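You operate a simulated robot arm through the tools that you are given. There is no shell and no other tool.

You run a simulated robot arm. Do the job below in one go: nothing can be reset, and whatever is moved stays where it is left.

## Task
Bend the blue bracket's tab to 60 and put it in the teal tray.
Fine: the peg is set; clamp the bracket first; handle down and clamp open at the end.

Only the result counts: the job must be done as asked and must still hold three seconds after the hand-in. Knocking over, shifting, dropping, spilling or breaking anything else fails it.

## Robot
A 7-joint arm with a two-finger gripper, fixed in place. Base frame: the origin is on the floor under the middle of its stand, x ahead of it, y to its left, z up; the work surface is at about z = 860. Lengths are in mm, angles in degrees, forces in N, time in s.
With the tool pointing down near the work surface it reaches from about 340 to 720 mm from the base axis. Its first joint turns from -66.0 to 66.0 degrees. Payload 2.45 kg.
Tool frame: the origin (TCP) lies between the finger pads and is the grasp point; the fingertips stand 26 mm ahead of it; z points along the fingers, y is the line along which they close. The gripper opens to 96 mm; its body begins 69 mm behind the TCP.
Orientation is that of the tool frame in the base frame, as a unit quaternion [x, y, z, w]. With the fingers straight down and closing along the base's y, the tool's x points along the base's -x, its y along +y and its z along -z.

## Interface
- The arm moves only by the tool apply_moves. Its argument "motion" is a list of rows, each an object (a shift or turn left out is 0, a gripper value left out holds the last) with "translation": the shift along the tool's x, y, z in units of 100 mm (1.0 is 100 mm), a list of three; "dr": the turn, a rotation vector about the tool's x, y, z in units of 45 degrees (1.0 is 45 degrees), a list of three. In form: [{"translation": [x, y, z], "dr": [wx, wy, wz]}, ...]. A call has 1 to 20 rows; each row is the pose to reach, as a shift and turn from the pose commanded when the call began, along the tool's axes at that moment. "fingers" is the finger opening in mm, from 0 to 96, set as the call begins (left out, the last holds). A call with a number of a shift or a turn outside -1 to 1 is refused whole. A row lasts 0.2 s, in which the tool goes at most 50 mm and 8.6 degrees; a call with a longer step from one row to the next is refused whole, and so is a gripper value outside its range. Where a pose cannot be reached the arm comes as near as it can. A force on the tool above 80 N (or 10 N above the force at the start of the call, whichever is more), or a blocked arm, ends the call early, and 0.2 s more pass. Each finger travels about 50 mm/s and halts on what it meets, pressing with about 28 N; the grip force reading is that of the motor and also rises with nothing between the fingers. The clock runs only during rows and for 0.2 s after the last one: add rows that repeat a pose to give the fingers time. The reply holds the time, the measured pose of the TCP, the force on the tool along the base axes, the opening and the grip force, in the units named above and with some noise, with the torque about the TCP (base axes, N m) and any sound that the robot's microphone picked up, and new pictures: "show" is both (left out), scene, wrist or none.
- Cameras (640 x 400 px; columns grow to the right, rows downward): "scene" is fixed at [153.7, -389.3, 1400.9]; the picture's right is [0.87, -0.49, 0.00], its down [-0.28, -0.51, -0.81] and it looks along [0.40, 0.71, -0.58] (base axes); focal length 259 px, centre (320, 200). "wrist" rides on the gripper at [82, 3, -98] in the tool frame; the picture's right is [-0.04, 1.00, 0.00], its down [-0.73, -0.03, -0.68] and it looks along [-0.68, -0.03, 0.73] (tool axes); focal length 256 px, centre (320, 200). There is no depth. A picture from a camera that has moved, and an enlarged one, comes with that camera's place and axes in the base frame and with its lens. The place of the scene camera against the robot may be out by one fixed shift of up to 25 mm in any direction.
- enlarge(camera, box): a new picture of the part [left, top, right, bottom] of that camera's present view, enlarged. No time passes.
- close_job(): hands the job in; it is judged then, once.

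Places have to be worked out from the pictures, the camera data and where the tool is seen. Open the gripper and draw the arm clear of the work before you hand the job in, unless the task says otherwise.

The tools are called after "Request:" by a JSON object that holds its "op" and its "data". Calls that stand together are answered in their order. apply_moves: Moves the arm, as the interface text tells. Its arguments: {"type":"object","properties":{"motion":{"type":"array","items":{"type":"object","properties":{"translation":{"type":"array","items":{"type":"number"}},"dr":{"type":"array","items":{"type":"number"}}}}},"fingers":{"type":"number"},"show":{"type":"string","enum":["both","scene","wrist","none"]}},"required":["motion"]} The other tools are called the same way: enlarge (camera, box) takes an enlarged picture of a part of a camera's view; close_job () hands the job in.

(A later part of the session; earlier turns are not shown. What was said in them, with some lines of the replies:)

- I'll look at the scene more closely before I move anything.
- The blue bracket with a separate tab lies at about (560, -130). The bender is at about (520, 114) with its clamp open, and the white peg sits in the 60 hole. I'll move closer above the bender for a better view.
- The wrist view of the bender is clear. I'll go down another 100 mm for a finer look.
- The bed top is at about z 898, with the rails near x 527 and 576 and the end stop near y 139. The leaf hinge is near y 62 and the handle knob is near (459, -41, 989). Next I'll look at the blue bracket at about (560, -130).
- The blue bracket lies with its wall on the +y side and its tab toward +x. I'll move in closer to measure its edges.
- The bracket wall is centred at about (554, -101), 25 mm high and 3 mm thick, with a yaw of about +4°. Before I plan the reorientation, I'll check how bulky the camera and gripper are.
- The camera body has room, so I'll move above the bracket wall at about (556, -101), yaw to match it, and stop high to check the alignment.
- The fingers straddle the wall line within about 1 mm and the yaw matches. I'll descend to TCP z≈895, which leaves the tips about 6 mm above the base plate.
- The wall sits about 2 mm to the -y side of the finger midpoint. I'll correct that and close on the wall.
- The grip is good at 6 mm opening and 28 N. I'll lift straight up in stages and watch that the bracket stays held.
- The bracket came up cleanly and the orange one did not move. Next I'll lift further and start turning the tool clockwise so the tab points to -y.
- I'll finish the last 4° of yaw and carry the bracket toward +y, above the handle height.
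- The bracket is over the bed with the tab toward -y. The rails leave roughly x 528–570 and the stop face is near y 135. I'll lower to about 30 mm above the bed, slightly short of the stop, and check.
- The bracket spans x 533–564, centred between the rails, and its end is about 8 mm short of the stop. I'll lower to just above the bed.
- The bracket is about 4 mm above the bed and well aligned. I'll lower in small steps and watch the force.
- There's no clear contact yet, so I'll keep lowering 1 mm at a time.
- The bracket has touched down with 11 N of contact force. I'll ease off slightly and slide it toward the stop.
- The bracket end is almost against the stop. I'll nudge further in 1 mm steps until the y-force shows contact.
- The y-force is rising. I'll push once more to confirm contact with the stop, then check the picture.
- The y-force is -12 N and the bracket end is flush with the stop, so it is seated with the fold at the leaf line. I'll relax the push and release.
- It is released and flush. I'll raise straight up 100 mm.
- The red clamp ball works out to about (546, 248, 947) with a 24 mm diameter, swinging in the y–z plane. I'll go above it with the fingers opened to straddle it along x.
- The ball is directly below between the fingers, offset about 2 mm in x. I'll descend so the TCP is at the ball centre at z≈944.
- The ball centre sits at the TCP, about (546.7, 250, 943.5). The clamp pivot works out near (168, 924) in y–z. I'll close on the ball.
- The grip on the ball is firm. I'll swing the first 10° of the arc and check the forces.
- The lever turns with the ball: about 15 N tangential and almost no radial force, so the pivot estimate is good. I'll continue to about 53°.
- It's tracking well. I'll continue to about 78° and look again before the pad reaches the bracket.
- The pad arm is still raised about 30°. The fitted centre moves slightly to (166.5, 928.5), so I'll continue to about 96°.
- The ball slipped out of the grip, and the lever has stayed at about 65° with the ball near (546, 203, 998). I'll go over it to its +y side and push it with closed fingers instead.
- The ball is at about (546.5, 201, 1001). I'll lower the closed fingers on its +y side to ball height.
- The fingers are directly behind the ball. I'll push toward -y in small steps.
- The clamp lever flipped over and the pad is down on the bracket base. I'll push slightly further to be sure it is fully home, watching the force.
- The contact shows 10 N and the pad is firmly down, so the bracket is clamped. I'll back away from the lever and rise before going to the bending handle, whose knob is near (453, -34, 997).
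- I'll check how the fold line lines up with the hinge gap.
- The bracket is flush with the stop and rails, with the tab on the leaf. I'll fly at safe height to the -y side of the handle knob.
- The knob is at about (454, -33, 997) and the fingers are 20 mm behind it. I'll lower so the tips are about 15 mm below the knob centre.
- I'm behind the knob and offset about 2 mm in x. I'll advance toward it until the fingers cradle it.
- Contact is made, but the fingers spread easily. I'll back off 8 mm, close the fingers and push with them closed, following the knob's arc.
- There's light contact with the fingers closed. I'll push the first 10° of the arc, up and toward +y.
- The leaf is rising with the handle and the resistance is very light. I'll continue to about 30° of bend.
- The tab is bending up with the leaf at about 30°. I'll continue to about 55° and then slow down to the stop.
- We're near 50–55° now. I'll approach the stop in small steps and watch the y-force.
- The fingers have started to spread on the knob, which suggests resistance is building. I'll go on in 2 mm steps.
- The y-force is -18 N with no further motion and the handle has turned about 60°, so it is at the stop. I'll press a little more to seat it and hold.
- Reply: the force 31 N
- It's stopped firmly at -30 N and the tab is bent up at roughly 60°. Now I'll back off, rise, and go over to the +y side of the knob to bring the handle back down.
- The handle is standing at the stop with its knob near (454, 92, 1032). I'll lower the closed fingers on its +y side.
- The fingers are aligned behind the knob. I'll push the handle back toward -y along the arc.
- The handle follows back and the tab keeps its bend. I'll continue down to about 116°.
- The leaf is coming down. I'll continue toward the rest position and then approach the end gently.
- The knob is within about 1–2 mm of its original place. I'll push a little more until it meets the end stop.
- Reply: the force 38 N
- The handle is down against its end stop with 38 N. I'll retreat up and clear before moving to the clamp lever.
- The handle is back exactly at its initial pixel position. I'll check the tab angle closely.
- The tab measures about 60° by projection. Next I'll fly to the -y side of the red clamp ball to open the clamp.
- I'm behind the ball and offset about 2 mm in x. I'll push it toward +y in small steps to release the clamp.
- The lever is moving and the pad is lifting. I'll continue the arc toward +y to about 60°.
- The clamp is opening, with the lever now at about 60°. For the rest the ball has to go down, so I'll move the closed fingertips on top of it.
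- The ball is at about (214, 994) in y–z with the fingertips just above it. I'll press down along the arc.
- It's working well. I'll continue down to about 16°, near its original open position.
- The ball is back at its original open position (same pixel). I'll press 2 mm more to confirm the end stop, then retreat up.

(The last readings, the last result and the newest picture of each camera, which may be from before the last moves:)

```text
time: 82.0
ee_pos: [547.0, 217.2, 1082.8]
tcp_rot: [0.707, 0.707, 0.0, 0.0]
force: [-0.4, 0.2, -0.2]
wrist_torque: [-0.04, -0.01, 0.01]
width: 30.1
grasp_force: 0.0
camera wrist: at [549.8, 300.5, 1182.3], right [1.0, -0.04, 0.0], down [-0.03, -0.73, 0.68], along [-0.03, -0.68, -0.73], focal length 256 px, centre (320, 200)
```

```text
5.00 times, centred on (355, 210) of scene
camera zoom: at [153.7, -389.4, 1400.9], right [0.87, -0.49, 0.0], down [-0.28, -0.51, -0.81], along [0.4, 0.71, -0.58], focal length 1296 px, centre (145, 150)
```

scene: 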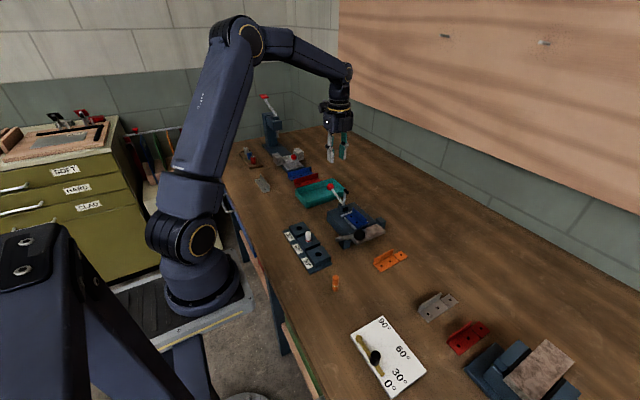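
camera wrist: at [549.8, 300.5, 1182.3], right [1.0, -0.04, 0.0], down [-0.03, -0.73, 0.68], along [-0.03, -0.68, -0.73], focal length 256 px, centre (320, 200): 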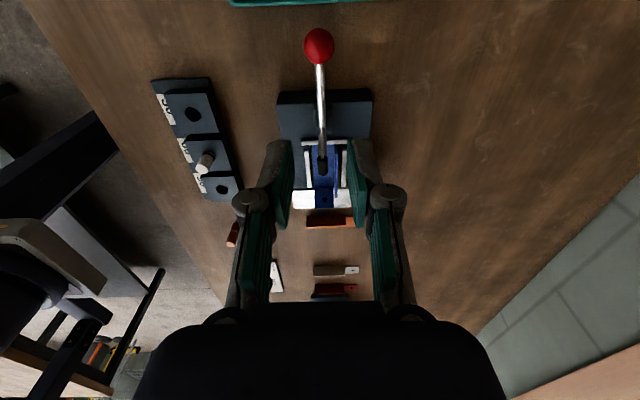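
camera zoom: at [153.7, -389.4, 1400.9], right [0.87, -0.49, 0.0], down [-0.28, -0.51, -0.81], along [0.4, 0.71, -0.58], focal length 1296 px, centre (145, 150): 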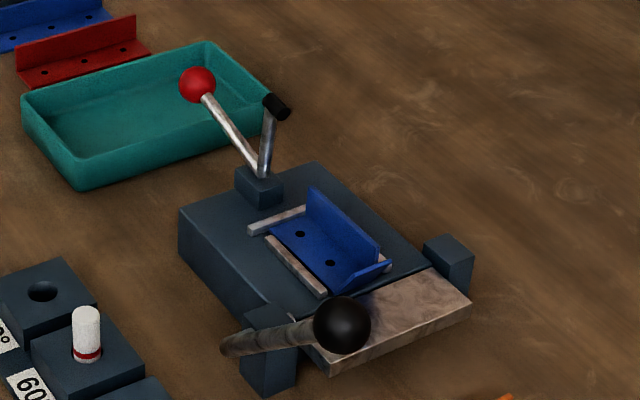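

The clamp is open, the handle is down and the bracket is free in the nest with its bent tab. I'll return above the bracket wall at (562.5, 97).

Request:
{"op": "apply_moves", "data": {"motion": [{"translation": [-0.4, 0.05, 0]}, {"translation": [-0.8, 0.1, 0]}, {"translation": [-1.0, 0.155, 0]}, {"translation": [-1.0, 0.155, 0]}], "fingers": 30, "show": "none"}}

Request:
{"op": "apply_moves", "data": {"motion": [{"translation": [-0.2, 0, 0.3]}, {"translation": [-0.2, 0, 0.65]}, {"translation": [-0.2, 0, 0.9]}, {"translation": [-0.2, 0, 1.0]}, {"translation": [-0.2, 0, 1.0]}], "fingers": 30, "show": "wrist"}}

Request:
{"op": "enlarge", "data": {"camera": "wrist", "box": [220, 50, 420, 200]}}

Request:
{"op": "enlarge", "data": {"camera": "scene", "box": [320, 170, 390, 250]}}

```text
time: 83.0
ee_pos: [562.7, 116.8, 1082.4]
tcp_rot: [0.706, 0.708, 0.0, 0.0]
force: [-0.5, -0.2, -0.8]
wrist_torque: [0.0, 0.02, 0.02]
width: 30.5
grasp_force: 0.0
```

```text
time: 84.2
ee_pos: [561.4, 97.4, 982.7]
tcp_rot: [0.707, 0.707, -0.001, 0.0]
force: [-0.4, 0.9, -0.2]
wrist_torque: [0.03, -0.03, 0.02]
width: 29.8
grasp_force: 0.0
camera wrist: at [564.7, 179.2, 1080.6], right [1.0, -0.04, 0.0], down [-0.03, -0.73, 0.68], along [-0.03, -0.68, -0.73], focal length 256 px, centre (320, 200)
```

wrist: 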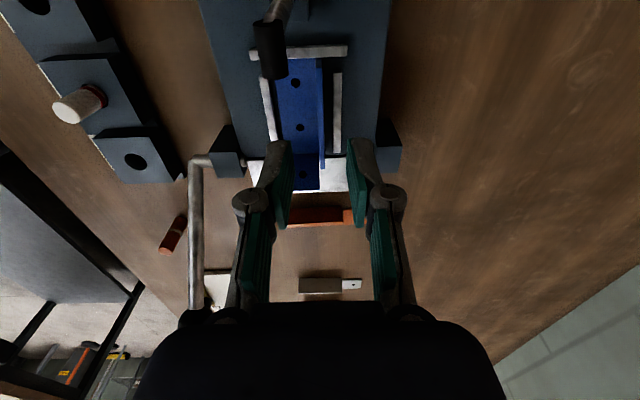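

```text
2.67 times, centred on (320, 125) of wrist
camera zoom: at [564.7, 179.2, 1080.6], right [1.0, -0.04, 0.0], down [-0.03, -0.73, 0.68], along [-0.03, -0.68, -0.73], focal length 683 px, centre (320, 400)
```

zoom: 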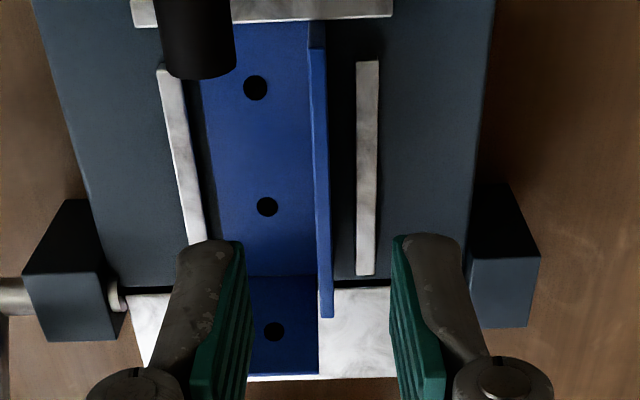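

```text
5.00 times, centred on (355, 210) of scene
camera zoom: at [153.7, -389.3, 1400.9], right [0.87, -0.49, 0.0], down [-0.28, -0.51, -0.81], along [0.4, 0.71, -0.58], focal length 1296 px, centre (145, 150)
```

zoom: 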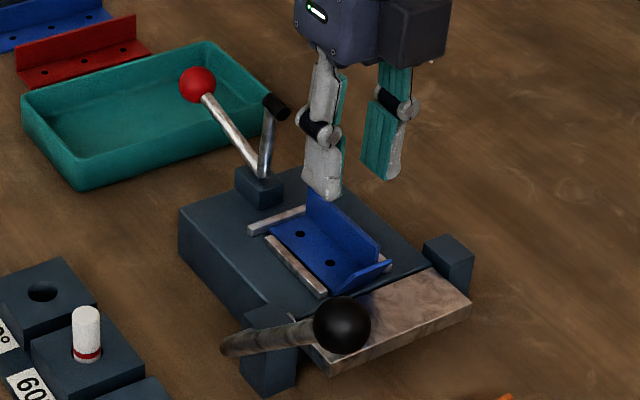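

The wall lies midway between the fingers at x≈561.8. I'll descend to the grasp height.

Request:
{"op": "apply_moves", "data": {"motion": [{"translation": [0, 0.003, 0.2]}, {"translation": [0, 0.003, 0.38]}, {"translation": [0, 0.003, 0.475]}, {"translation": [0, 0.003, 0.475]}], "fingers": 30, "show": "wrist"}}

Request:
{"op": "enlarge", "data": {"camera": "wrist", "box": [240, 60, 400, 220]}}

```text
time: 85.2
ee_pos: [562.3, 96.7, 936.0]
tcp_rot: [0.706, 0.708, 0.0, 0.0]
force: [-0.2, -1.1, 0.3]
wrist_torque: [0.0, -0.01, -0.02]
width: 29.9
grasp_force: 0.0
camera wrist: at [565.3, 180.5, 1033.5], right [1.0, -0.04, 0.0], down [-0.03, -0.73, 0.68], along [-0.03, -0.68, -0.73], focal length 256 px, centre (320, 200)
```

wrist: 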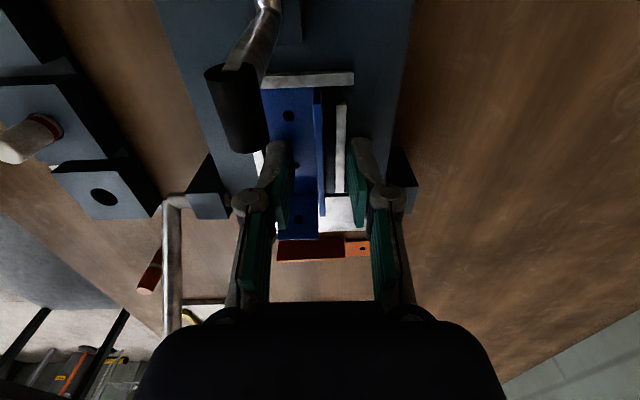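

```text
2.50 times, centred on (320, 140) of wrist
camera zoom: at [565.3, 180.5, 1033.5], right [1.0, -0.04, 0.0], down [-0.03, -0.73, 0.68], along [-0.03, -0.68, -0.73], focal length 640 px, centre (320, 350)
```

zoom: 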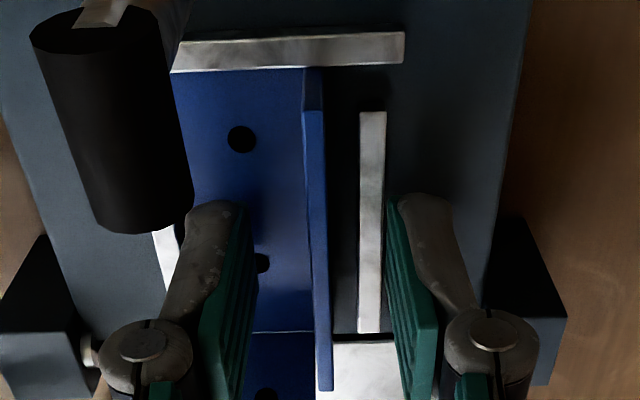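

The fingers straddle the wall evenly, so I'll close the gripper.

Request:
{"op": "apply_moves", "data": {"motion": [{"translation": [0, 0, 0]}, {"translation": [0, 0, 0]}, {"translation": [0, 0, 0]}, {"translation": [0, 0, 0]}, {"translation": [0, 0, 0]}], "fingers": 0, "show": "none"}}

Request:
{"op": "apply_moves", "data": {"motion": [{"translation": [0, 0, -0.03]}, {"translation": [0, 0, -0.1]}, {"translation": [0, 0, -0.2]}, {"translation": [0, 0, -0.2]}], "show": "both"}}

Request:
{"op": "enlarge", "data": {"camera": "scene", "box": [320, 170, 390, 250]}}

```text
time: 86.4
ee_pos: [561.2, 98.2, 935.1]
tcp_rot: [0.706, 0.708, 0.0, 0.0]
force: [-0.3, -0.7, -0.2]
wrist_torque: [0.0, -0.01, -0.03]
width: 6.0
grasp_force: 27.4
```

```text
time: 87.4
ee_pos: [562.1, 97.8, 955.5]
tcp_rot: [0.707, 0.707, 0.0, 0.001]
force: [0.0, 0.1, 0.2]
wrist_torque: [0.0, 0.02, 0.0]
width: 5.8
grasp_force: 28.5
camera wrist: at [565.0, 180.6, 1054.2], right [1.0, -0.04, 0.0], down [-0.03, -0.73, 0.68], along [-0.03, -0.68, -0.73], focal length 256 px, centre (320, 200)
```

scene: 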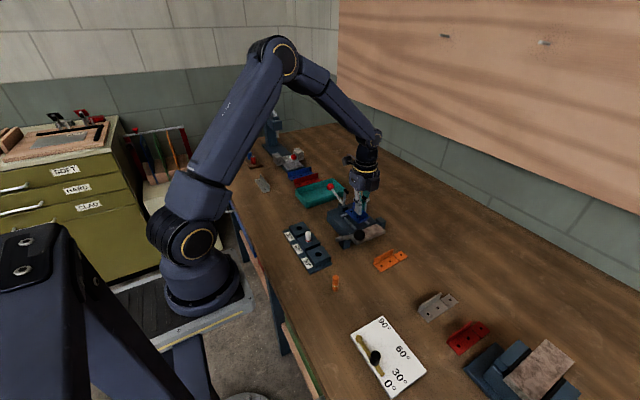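
wrist: 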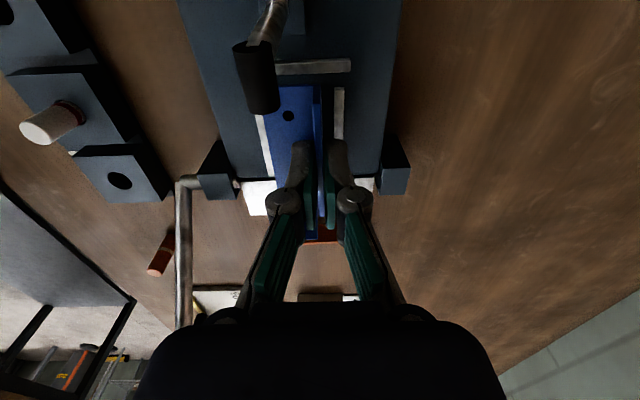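

```text
5.00 times, centred on (355, 210) of scene
camera zoom: at [153.7, -389.3, 1400.9], right [0.87, -0.49, 0.0], down [-0.28, -0.51, -0.81], along [0.4, 0.71, -0.58], focal length 1296 px, centre (145, 150)
```

zoom: 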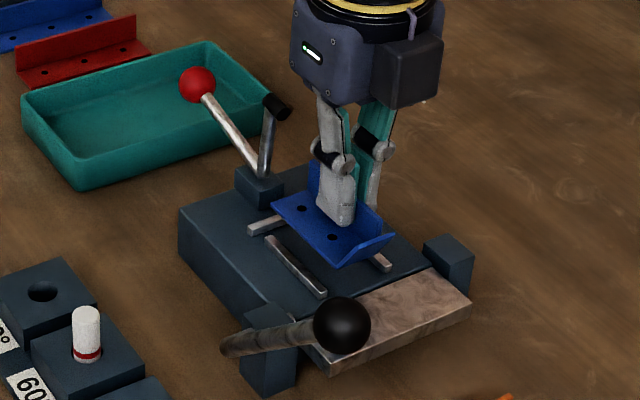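

The bracket is held and lifted with its bent tab. I'll raise it clear of the clamp, edging 10 mm to -y for clearance.

Request:
{"op": "apply_moves", "data": {"motion": [{"translation": [-0.1, 0, 0.0]}, {"translation": [-0.1, 0, -0.3]}, {"translation": [-0.1, 0, -0.65]}, {"translation": [-0.1, 0, -1.0]}, {"translation": [-0.1, 0, -1.0]}], "show": "none"}}

Request:
{"op": "apply_moves", "data": {"motion": [{"translation": [0, 0, -0.35]}, {"translation": [0, 0, -0.35], "dr": [0, 0, -0.17]}, {"translation": [0, 0, -0.35], "dr": [0, 0, -0.34]}, {"translation": [0, 0, -0.35], "dr": [0, 0, -0.51]}, {"translation": [0, 0, -0.35], "dr": [0, 0, -0.68]}, {"translation": [0, 0, -0.35], "dr": [0, 0, -0.85]}, {"translation": [0, 0, -0.35], "dr": [0, 0, -1.0]}], "show": "none"}}

Request:
{"op": "apply_moves", "data": {"motion": [{"dr": [0, 0, -0.17]}, {"dr": [0, 0, -0.34]}, {"dr": [0, 0, -0.51]}, {"dr": [0, 0, -0.68]}, {"dr": [0, 0, -0.85]}, {"dr": [0, 0, -1.0]}, {"dr": [0, 0, -1.0]}], "show": "both"}}

Request:
{"op": "enlarge", "data": {"camera": "scene", "box": [290, 120, 430, 250]}}

```text
time: 88.6
ee_pos: [561.2, 87.5, 1055.4]
tcp_rot: [0.708, 0.707, 0.0, -0.001]
force: [0.9, 1.0, -0.4]
wrist_torque: [0.0, -0.04, 0.0]
width: 6.1
grasp_force: 28.0
```

```text
time: 90.2
ee_pos: [562.5, 87.4, 1089.4]
tcp_rot: [0.381, 0.925, 0.0, -0.001]
force: [0.0, 0.0, -0.2]
wrist_torque: [0.01, 0.01, 0.03]
width: 6.0
grasp_force: 28.0
```

```text
time: 91.8
ee_pos: [562.6, 87.4, 1090.8]
tcp_rot: [-0.001, 1.0, 0.0, 0.0]
force: [-0.2, -0.5, 1.2]
wrist_torque: [0.04, 0.03, -0.01]
width: 6.2
grasp_force: 27.8
camera wrist: at [480.9, 92.3, 1188.4], right [0.04, 1.0, 0.0], down [0.73, -0.03, 0.68], along [0.68, -0.03, -0.73], focal length 256 px, centre (320, 200)
```

scene: 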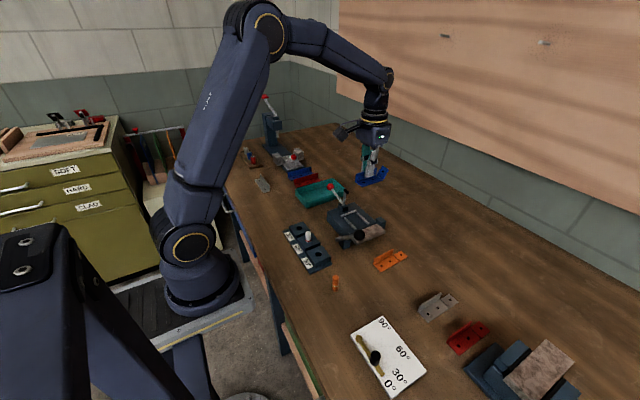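
wrist: 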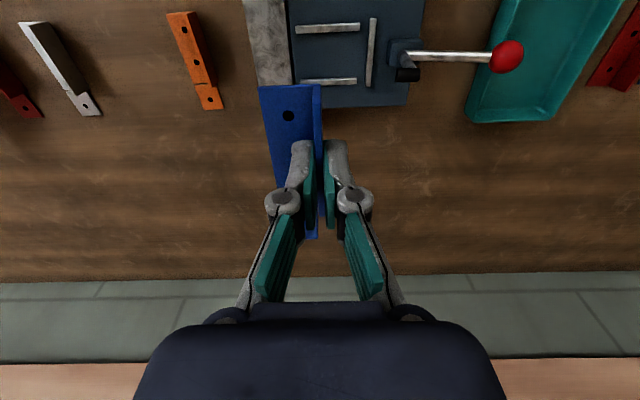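

```text
3.08 times, centred on (360, 185) of scene
camera zoom: at [153.7, -389.3, 1400.9], right [0.87, -0.49, 0.0], down [-0.28, -0.51, -0.81], along [0.4, 0.71, -0.58], focal length 797 px, centre (197, 246)
```

zoom: 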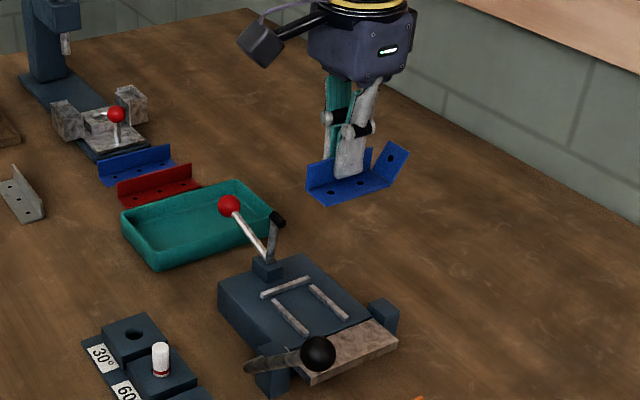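

The bracket hangs freely in view here, so I'll zoom in to measure the bend angle.

Request:
{"op": "enlarge", "data": {"camera": "scene", "box": [348, 155, 398, 195]}}

```text
10.00 times, centred on (373, 175) of scene
camera zoom: at [153.7, -389.3, 1400.9], right [0.87, -0.49, 0.0], down [-0.28, -0.51, -0.81], along [0.4, 0.71, -0.58], focal length 2591 px, centre (-210, 450)
```

zoom: 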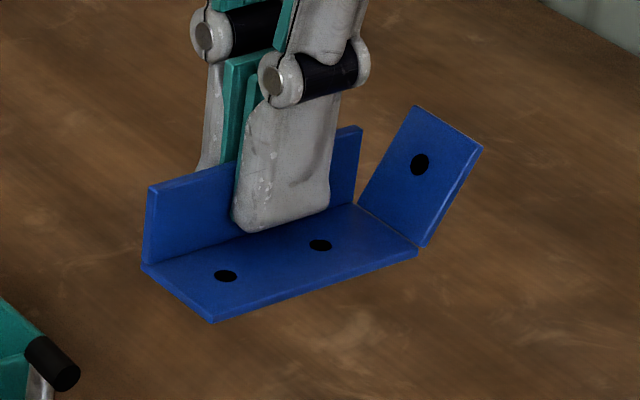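

By projection the bend measures 58–60°, as wanted. I'll carry it over toward the tray.

Request:
{"op": "apply_moves", "data": {"motion": [{"translation": [0.0, 0.4, 0]}, {"translation": [0.0, 0.8, 0]}, {"translation": [0.0, 1.0, 0]}], "show": "none"}}

Request:
{"op": "apply_moves", "data": {"motion": [{"translation": [0.05, 0.4, 0]}, {"translation": [0.1, 0.8, 0]}, {"translation": [0.125, 1.0, 0]}], "show": "none"}}

Request:
{"op": "apply_moves", "data": {"motion": [{"translation": [0.0, 0.25, 0]}, {"translation": [0.0, 0.476, 0]}, {"translation": [0.0, 0.476, 0]}], "show": "both"}}

Request:
{"op": "enlarge", "data": {"camera": "wrist", "box": [200, 0, 440, 200]}}

```text
time: 92.6
ee_pos: [562.0, 189.9, 1090.8]
tcp_rot: [0.0, 1.0, -0.001, -0.001]
force: [0.5, 0.9, 0.1]
wrist_torque: [-0.02, -0.02, -0.02]
width: 5.9
grasp_force: 28.1
```

```text
time: 93.4
ee_pos: [549.1, 289.9, 1090.9]
tcp_rot: [0.0, 1.0, 0.0, 0.0]
force: [-0.2, 0.7, -0.2]
wrist_torque: [-0.01, -0.01, -0.02]
width: 6.1
grasp_force: 28.2
```

```text
time: 94.2
ee_pos: [549.6, 336.2, 1090.2]
tcp_rot: [0.0, 1.0, 0.0, 0.0]
force: [-0.2, 0.3, -0.2]
wrist_torque: [-0.05, 0.02, -0.04]
width: 6.0
grasp_force: 27.7
camera wrist: at [468.1, 340.8, 1188.1], right [0.04, 1.0, 0.0], down [0.73, -0.03, 0.68], along [0.68, -0.03, -0.73], focal length 256 px, centre (320, 200)
```

scene: 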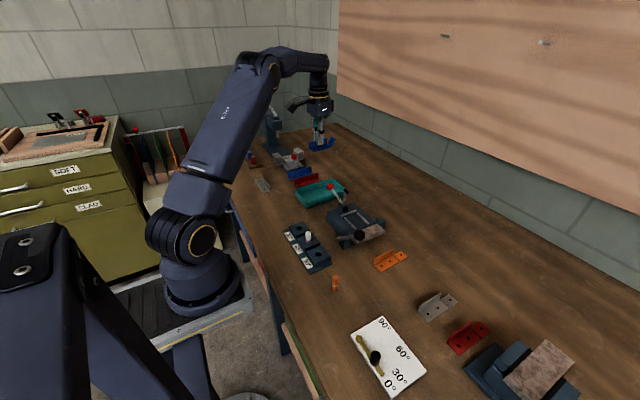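
wrist: 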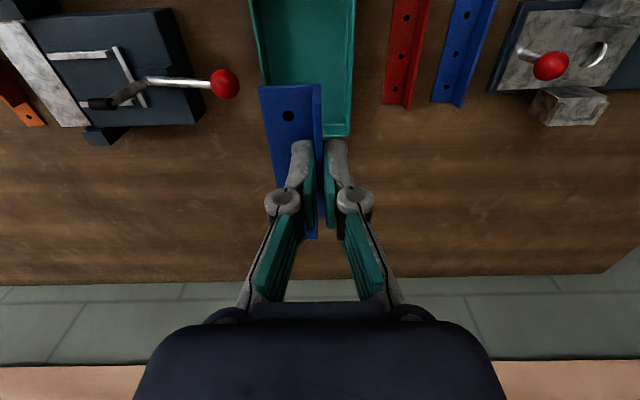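

```text
2.00 times, centred on (320, 100) of wrist
camera zoom: at [468.1, 340.8, 1188.1], right [0.04, 1.0, 0.0], down [0.73, -0.03, 0.68], along [0.68, -0.03, -0.73], focal length 512 px, centre (320, 400)
```

zoom: 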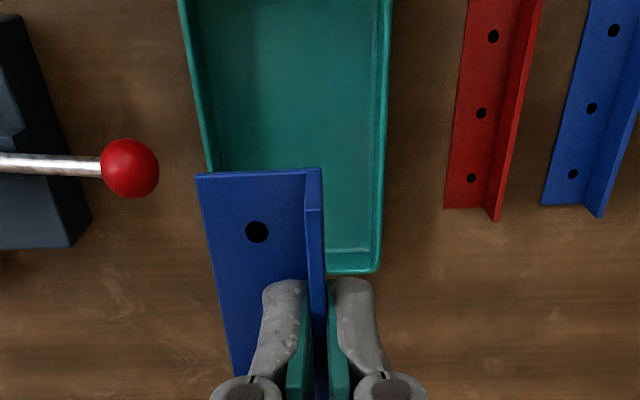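

The tray's inside spans about x 480–629 and y 280–367, so the bracket at this TCP fits within it. I'll descend in stages.

Request:
{"op": "apply_moves", "data": {"motion": [{"translation": [0, 0, 0.35]}, {"translation": [0, 0, 0.7]}, {"translation": [0, 0, 1.0]}, {"translation": [0, 0, 1.0]}], "show": "none"}}

Request:
{"op": "apply_moves", "data": {"motion": [{"translation": [0, 0, 0.3]}, {"translation": [0, 0, 0.6]}, {"translation": [0, 0, 0.78]}, {"translation": [0, 0, 0.78]}], "show": "both"}}

Request:
{"op": "enlarge", "data": {"camera": "scene", "box": [280, 140, 380, 230]}}

Request:
{"op": "enlarge", "data": {"camera": "wrist", "box": [200, 20, 440, 220]}}

```text
time: 95.2
ee_pos: [552.5, 335.9, 990.2]
tcp_rot: [0.0, 1.0, 0.0, 0.0]
force: [-0.5, 0.3, 0.1]
wrist_torque: [0.0, 0.03, 0.01]
width: 5.6
grasp_force: 27.4
```

```text
time: 96.2
ee_pos: [550.3, 336.8, 910.7]
tcp_rot: [-0.001, 1.0, -0.001, 0.0]
force: [-0.6, 0.0, -0.7]
wrist_torque: [0.0, 0.02, 0.03]
width: 5.9
grasp_force: 28.3
camera wrist: at [468.7, 340.6, 1009.1], right [0.04, 1.0, 0.0], down [0.73, -0.03, 0.68], along [0.68, -0.03, -0.73], focal length 256 px, centre (320, 200)
```

scene: 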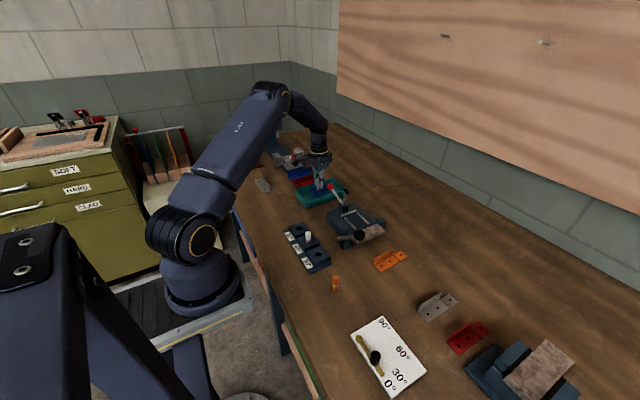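
wrist: 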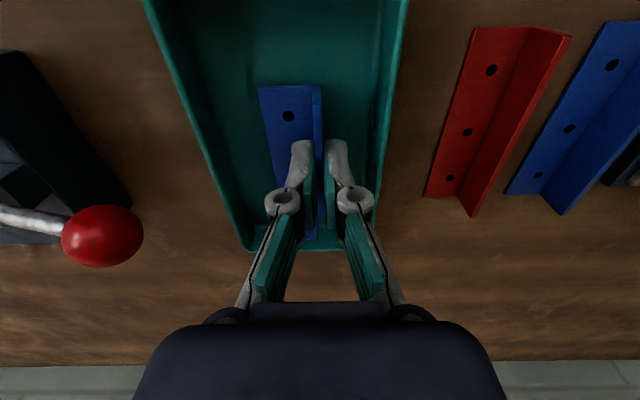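

```text
4.44 times, centred on (330, 185) of scene
camera zoom: at [153.8, -389.3, 1400.9], right [0.87, -0.49, 0.0], down [-0.28, -0.51, -0.81], along [0.4, 0.71, -0.58], focal length 1152 px, centre (276, 267)
```

zoom: 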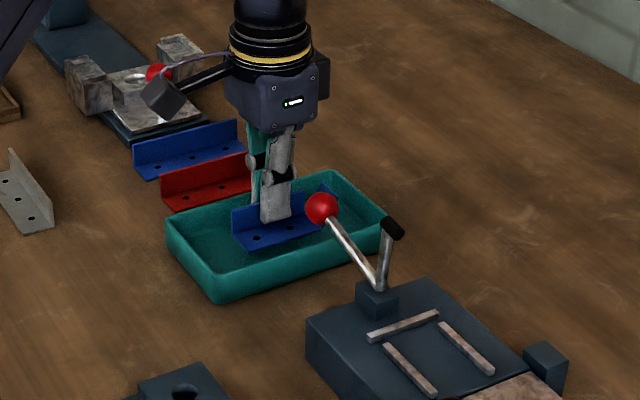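

```text
2.00 times, centred on (320, 120) of wrist
camera zoom: at [468.7, 340.6, 1009.1], right [0.04, 1.0, 0.0], down [0.73, -0.03, 0.68], along [0.68, -0.03, -0.73], focal length 512 px, centre (320, 360)
```

zoom: 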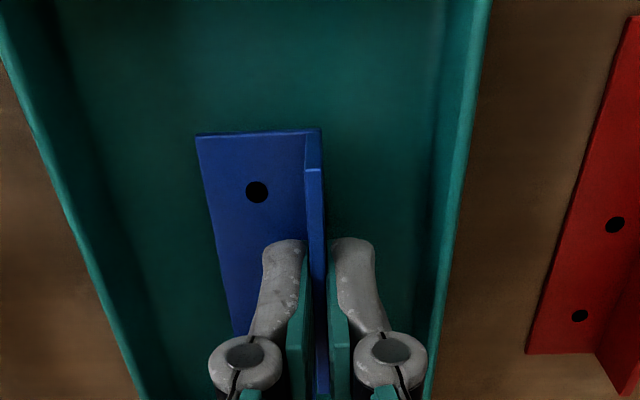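

The bracket is inside the tray. I'll shift 7 mm to -y for finger clearance at the rim and then lower gently to the floor.

Request:
{"op": "apply_moves", "data": {"motion": [{"translation": [0, -0.07, 0]}, {"translation": [0, -0.07, 0.05]}, {"translation": [0, -0.07, 0.09]}, {"translation": [0, -0.07, 0.09]}], "show": "none"}}

Request:
{"op": "apply_moves", "data": {"motion": [{"translation": [0, 0, 0.01]}, {"translation": [0, 0, 0.02]}, {"translation": [0, 0, 0.02]}], "show": "none"}}

```text
time: 97.2
ee_pos: [550.3, 327.9, 902.2]
tcp_rot: [-0.001, 1.0, -0.001, 0.0]
force: [0.4, 0.4, -1.4]
wrist_torque: [-0.01, 0.0, 0.02]
width: 5.9
grasp_force: 28.1
```

```text
time: 98.0
ee_pos: [550.2, 328.2, 901.8]
tcp_rot: [0.0, 1.0, 0.0, -0.001]
force: [-0.8, 0.0, -0.5]
wrist_torque: [0.02, 0.01, 0.0]
width: 6.1
grasp_force: 28.6
```

There's no contact yet at TCP z≈900. I'll keep lowering in small steps.

Request:
{"op": "apply_moves", "data": {"motion": [{"translation": [0, 0, 0.01]}, {"translation": [0, 0, 0.01]}], "show": "none"}}

Request:
{"op": "apply_moves", "data": {"motion": [{"translation": [0, 0, 0.01]}, {"translation": [0, 0, 0.01]}], "show": "none"}}

```text
time: 98.6
ee_pos: [550.0, 328.4, 900.8]
tcp_rot: [0.0, 1.0, 0.001, 0.0]
force: [-1.8, -1.4, 1.8]
wrist_torque: [0.0, 0.04, 0.02]
width: 6.1
grasp_force: 28.0
```

```text
time: 99.2
ee_pos: [549.3, 328.1, 900.7]
tcp_rot: [-0.001, 1.0, 0.001, 0.0]
force: [-3.0, 0.2, 12.2]
wrist_torque: [-0.08, 0.22, 0.0]
width: 6.0
grasp_force: 28.0
```

The bracket is on the tray floor with 12 N of contact. I'll ease off and open the fingers.

Request:
{"op": "apply_moves", "data": {"motion": [{"translation": [0, 0, -0.008]}, {"translation": [0, 0, -0.008]}], "show": "none"}}

Request:
{"op": "apply_moves", "data": {"motion": [{"translation": [0, 0, 0]}, {"translation": [0, 0, 0]}, {"translation": [0, 0, 0]}], "fingers": 22, "show": "both"}}

Request:
{"op": "enlarge", "data": {"camera": "scene", "box": [280, 140, 380, 230]}}

Request:
{"op": "enlarge", "data": {"camera": "wrist", "box": [200, 20, 440, 220]}}

```text
time: 99.8
ee_pos: [550.1, 328.8, 900.0]
tcp_rot: [0.0, 1.0, 0.0, 0.002]
force: [-0.1, 1.1, 8.7]
wrist_torque: [-0.01, 0.03, -0.01]
width: 6.2
grasp_force: 28.7
```

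```text
time: 100.6
ee_pos: [549.2, 329.1, 900.8]
tcp_rot: [0.0, 1.0, -0.001, 0.0]
force: [-0.4, -0.5, 0.2]
wrist_torque: [-0.01, 0.02, 0.0]
width: 22.1
grasp_force: 0.0
camera wrist: at [468.2, 333.0, 998.1], right [0.04, 1.0, 0.0], down [0.73, -0.03, 0.68], along [0.68, -0.03, -0.73], focal length 256 px, centre (320, 200)
```

scene: 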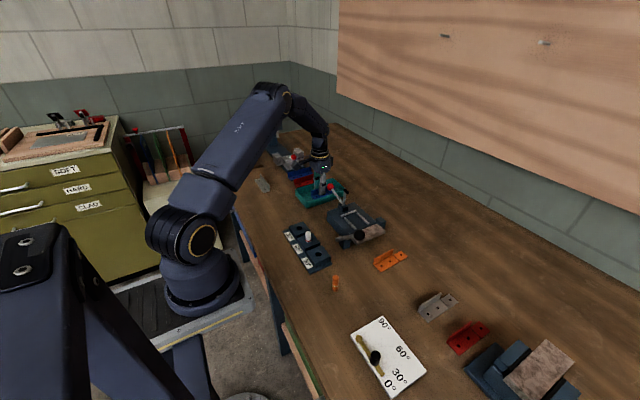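
wrist: 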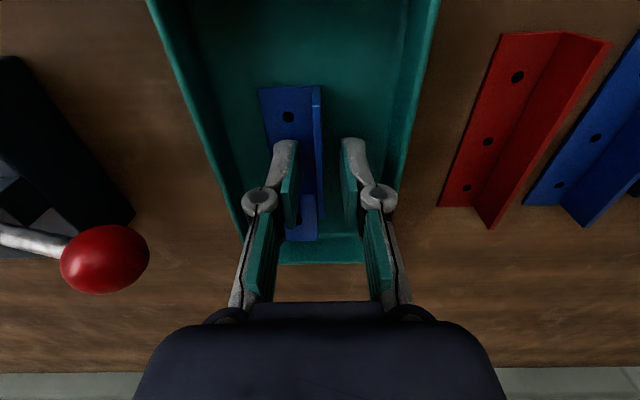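

```text
4.44 times, centred on (330, 185) of scene
camera zoom: at [153.7, -389.3, 1400.9], right [0.87, -0.49, 0.0], down [-0.28, -0.51, -0.81], along [0.4, 0.71, -0.58], focal length 1152 px, centre (276, 267)
```

zoom: 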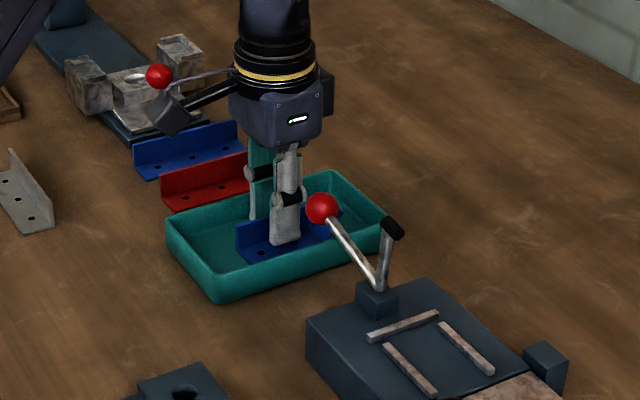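

```text
2.00 times, centred on (320, 120) of wrist
camera zoom: at [468.2, 333.0, 998.1], right [0.04, 1.0, 0.0], down [0.73, -0.03, 0.68], along [0.68, -0.03, -0.73], focal length 512 px, centre (320, 360)
```

zoom: 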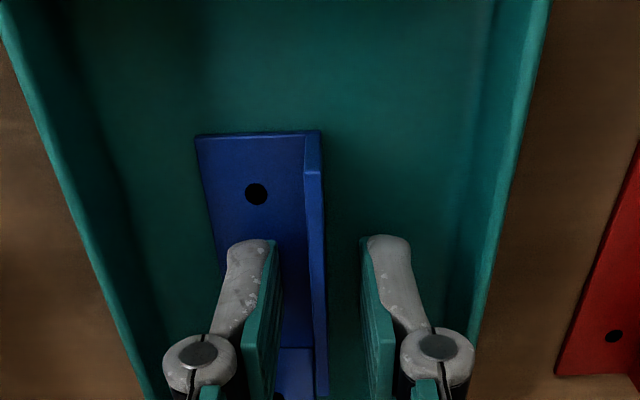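

The bracket is released in the tray with its tab upright. I'll rise straight up and move well clear.

Request:
{"op": "apply_moves", "data": {"motion": [{"translation": [0, 0, -0.15]}, {"translation": [0, 0, -0.4]}, {"translation": [0, 0, -0.7]}, {"translation": [0, 0, -1.0]}, {"translation": [0, 0, -1.0]}], "fingers": 22, "show": "none"}}

Request:
{"op": "apply_moves", "data": {"motion": [{"translation": [0.1, 0, -0.4]}, {"translation": [0.3, 0, -0.8]}, {"translation": [0.6, 0, -1.0]}, {"translation": [1.0, 0, -1.0]}, {"translation": [1.0, 0, -1.0]}], "fingers": 96, "show": "none"}}

Request:
{"op": "apply_moves", "data": {"motion": [{"translation": [0.3, -0.1, -0.3]}, {"translation": [0.6, -0.2, -0.6]}, {"translation": [0.9, -0.3, -0.8]}, {"translation": [1.0, -0.5, -0.8]}, {"translation": [1.0, -0.5, -0.8]}], "fingers": 96, "show": "both"}}

Request:
{"op": "enlarge", "data": {"camera": "scene", "box": [230, 120, 390, 240]}}

Request:
{"op": "enlarge", "data": {"camera": "scene", "box": [340, 230, 600, 400]}}

Request:
{"op": "enlarge", "data": {"camera": "scene", "box": [290, 170, 390, 250]}}

```text
time: 101.8
ee_pos: [550.5, 328.4, 1001.1]
tcp_rot: [-0.001, 1.0, 0.0, 0.0]
force: [0.3, 0.6, 0.2]
wrist_torque: [-0.02, 0.01, 0.01]
width: 22.3
grasp_force: 0.0
```

```text
time: 103.0
ee_pos: [452.7, 328.7, 1100.1]
tcp_rot: [0.001, 1.0, 0.0, 0.0]
force: [-0.5, -0.1, -0.3]
wrist_torque: [0.0, 0.01, 0.0]
width: 95.8
grasp_force: 0.1
```

```text
time: 104.2
ee_pos: [350.0, 278.7, 1178.5]
tcp_rot: [0.0, 1.0, 0.0, 0.0]
force: [-0.3, 0.1, -0.2]
wrist_torque: [0.0, -0.01, 0.02]
width: 95.8
grasp_force: 0.1
camera wrist: at [268.3, 283.2, 1277.3], right [0.04, 1.0, 0.0], down [0.73, -0.03, 0.68], along [0.68, -0.03, -0.73], focal length 256 px, centre (320, 200)
```

scene: 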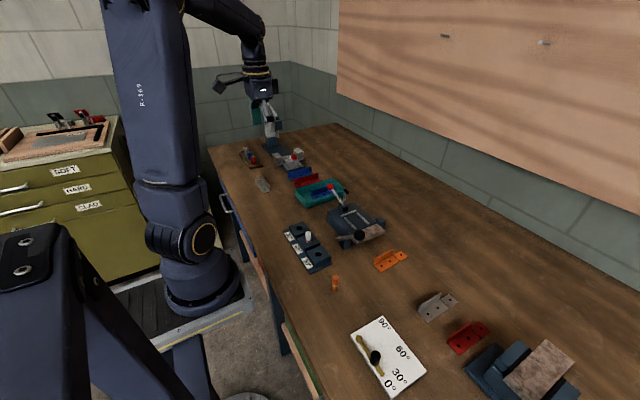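
wrist: 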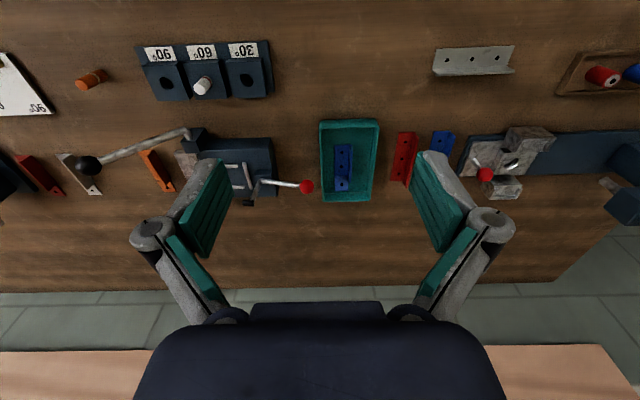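

```text
3.33 times, centred on (310, 180) of scene
camera zoom: at [153.7, -389.4, 1400.9], right [0.87, -0.49, 0.0], down [-0.28, -0.51, -0.81], along [0.4, 0.71, -0.58], focal length 864 px, centre (353, 267)
```

zoom: 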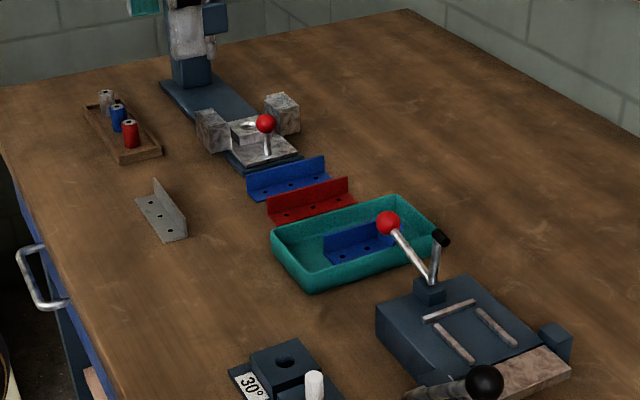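

```text
2.35 times, centred on (470, 315) of scene
camera zoom: at [153.7, -389.4, 1400.9], right [0.87, -0.49, 0.0], down [-0.28, -0.51, -0.81], along [0.4, 0.71, -0.58], focal length 610 px, centre (-33, -71)
```

zoom: 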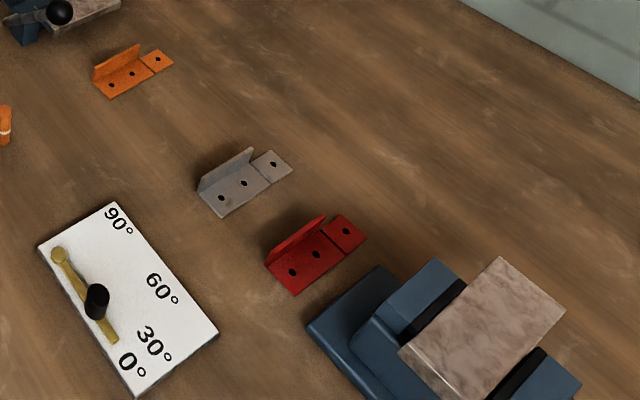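

```text
5.00 times, centred on (340, 210) of scene
camera zoom: at [153.7, -389.4, 1400.9], right [0.87, -0.49, 0.0], down [-0.28, -0.51, -0.81], along [0.4, 0.71, -0.58], focal length 1296 px, centre (220, 150)
```

zoom: 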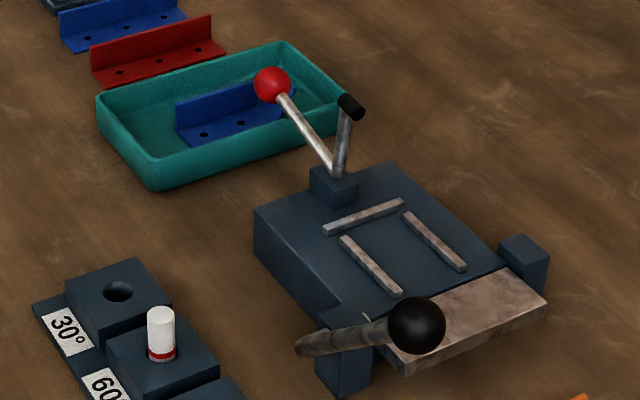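

The bracket rests in the teal tray with its tab bent. The handle is down, the clamp is open, the 60 peg is in place, and nothing else looks disturbed. The gripper is open and clear, so I'm handing in.

Request:
{"op": "close_job", "data": {}}

```text
The job is handed in.
```

The blue bracket's tab is bent and the bracket is lying in the teal tray. Measured from the camera pictures, the bend is about 58–60°, with the handle pushed firmly against the 60 peg's stop.

- **Clamping:** I clamped the bracket before bending. It sat flush against the end stop, though the fold line looked about 4–5 mm on the bed side of the hinge edge.
- **Bender at the end:** the handle is down at its original rest position, the clamp is open, and the white peg is still in the 60 hole.
- **Surroundings:** in the last pictures nothing else looks moved. My grip slipped off the red clamp ball once while closing it, but it touched nothing else, and I finished by pushing the lever.

The gripper is open and the arm is drawn clear. The job is handed in, and I don't have the judging result.
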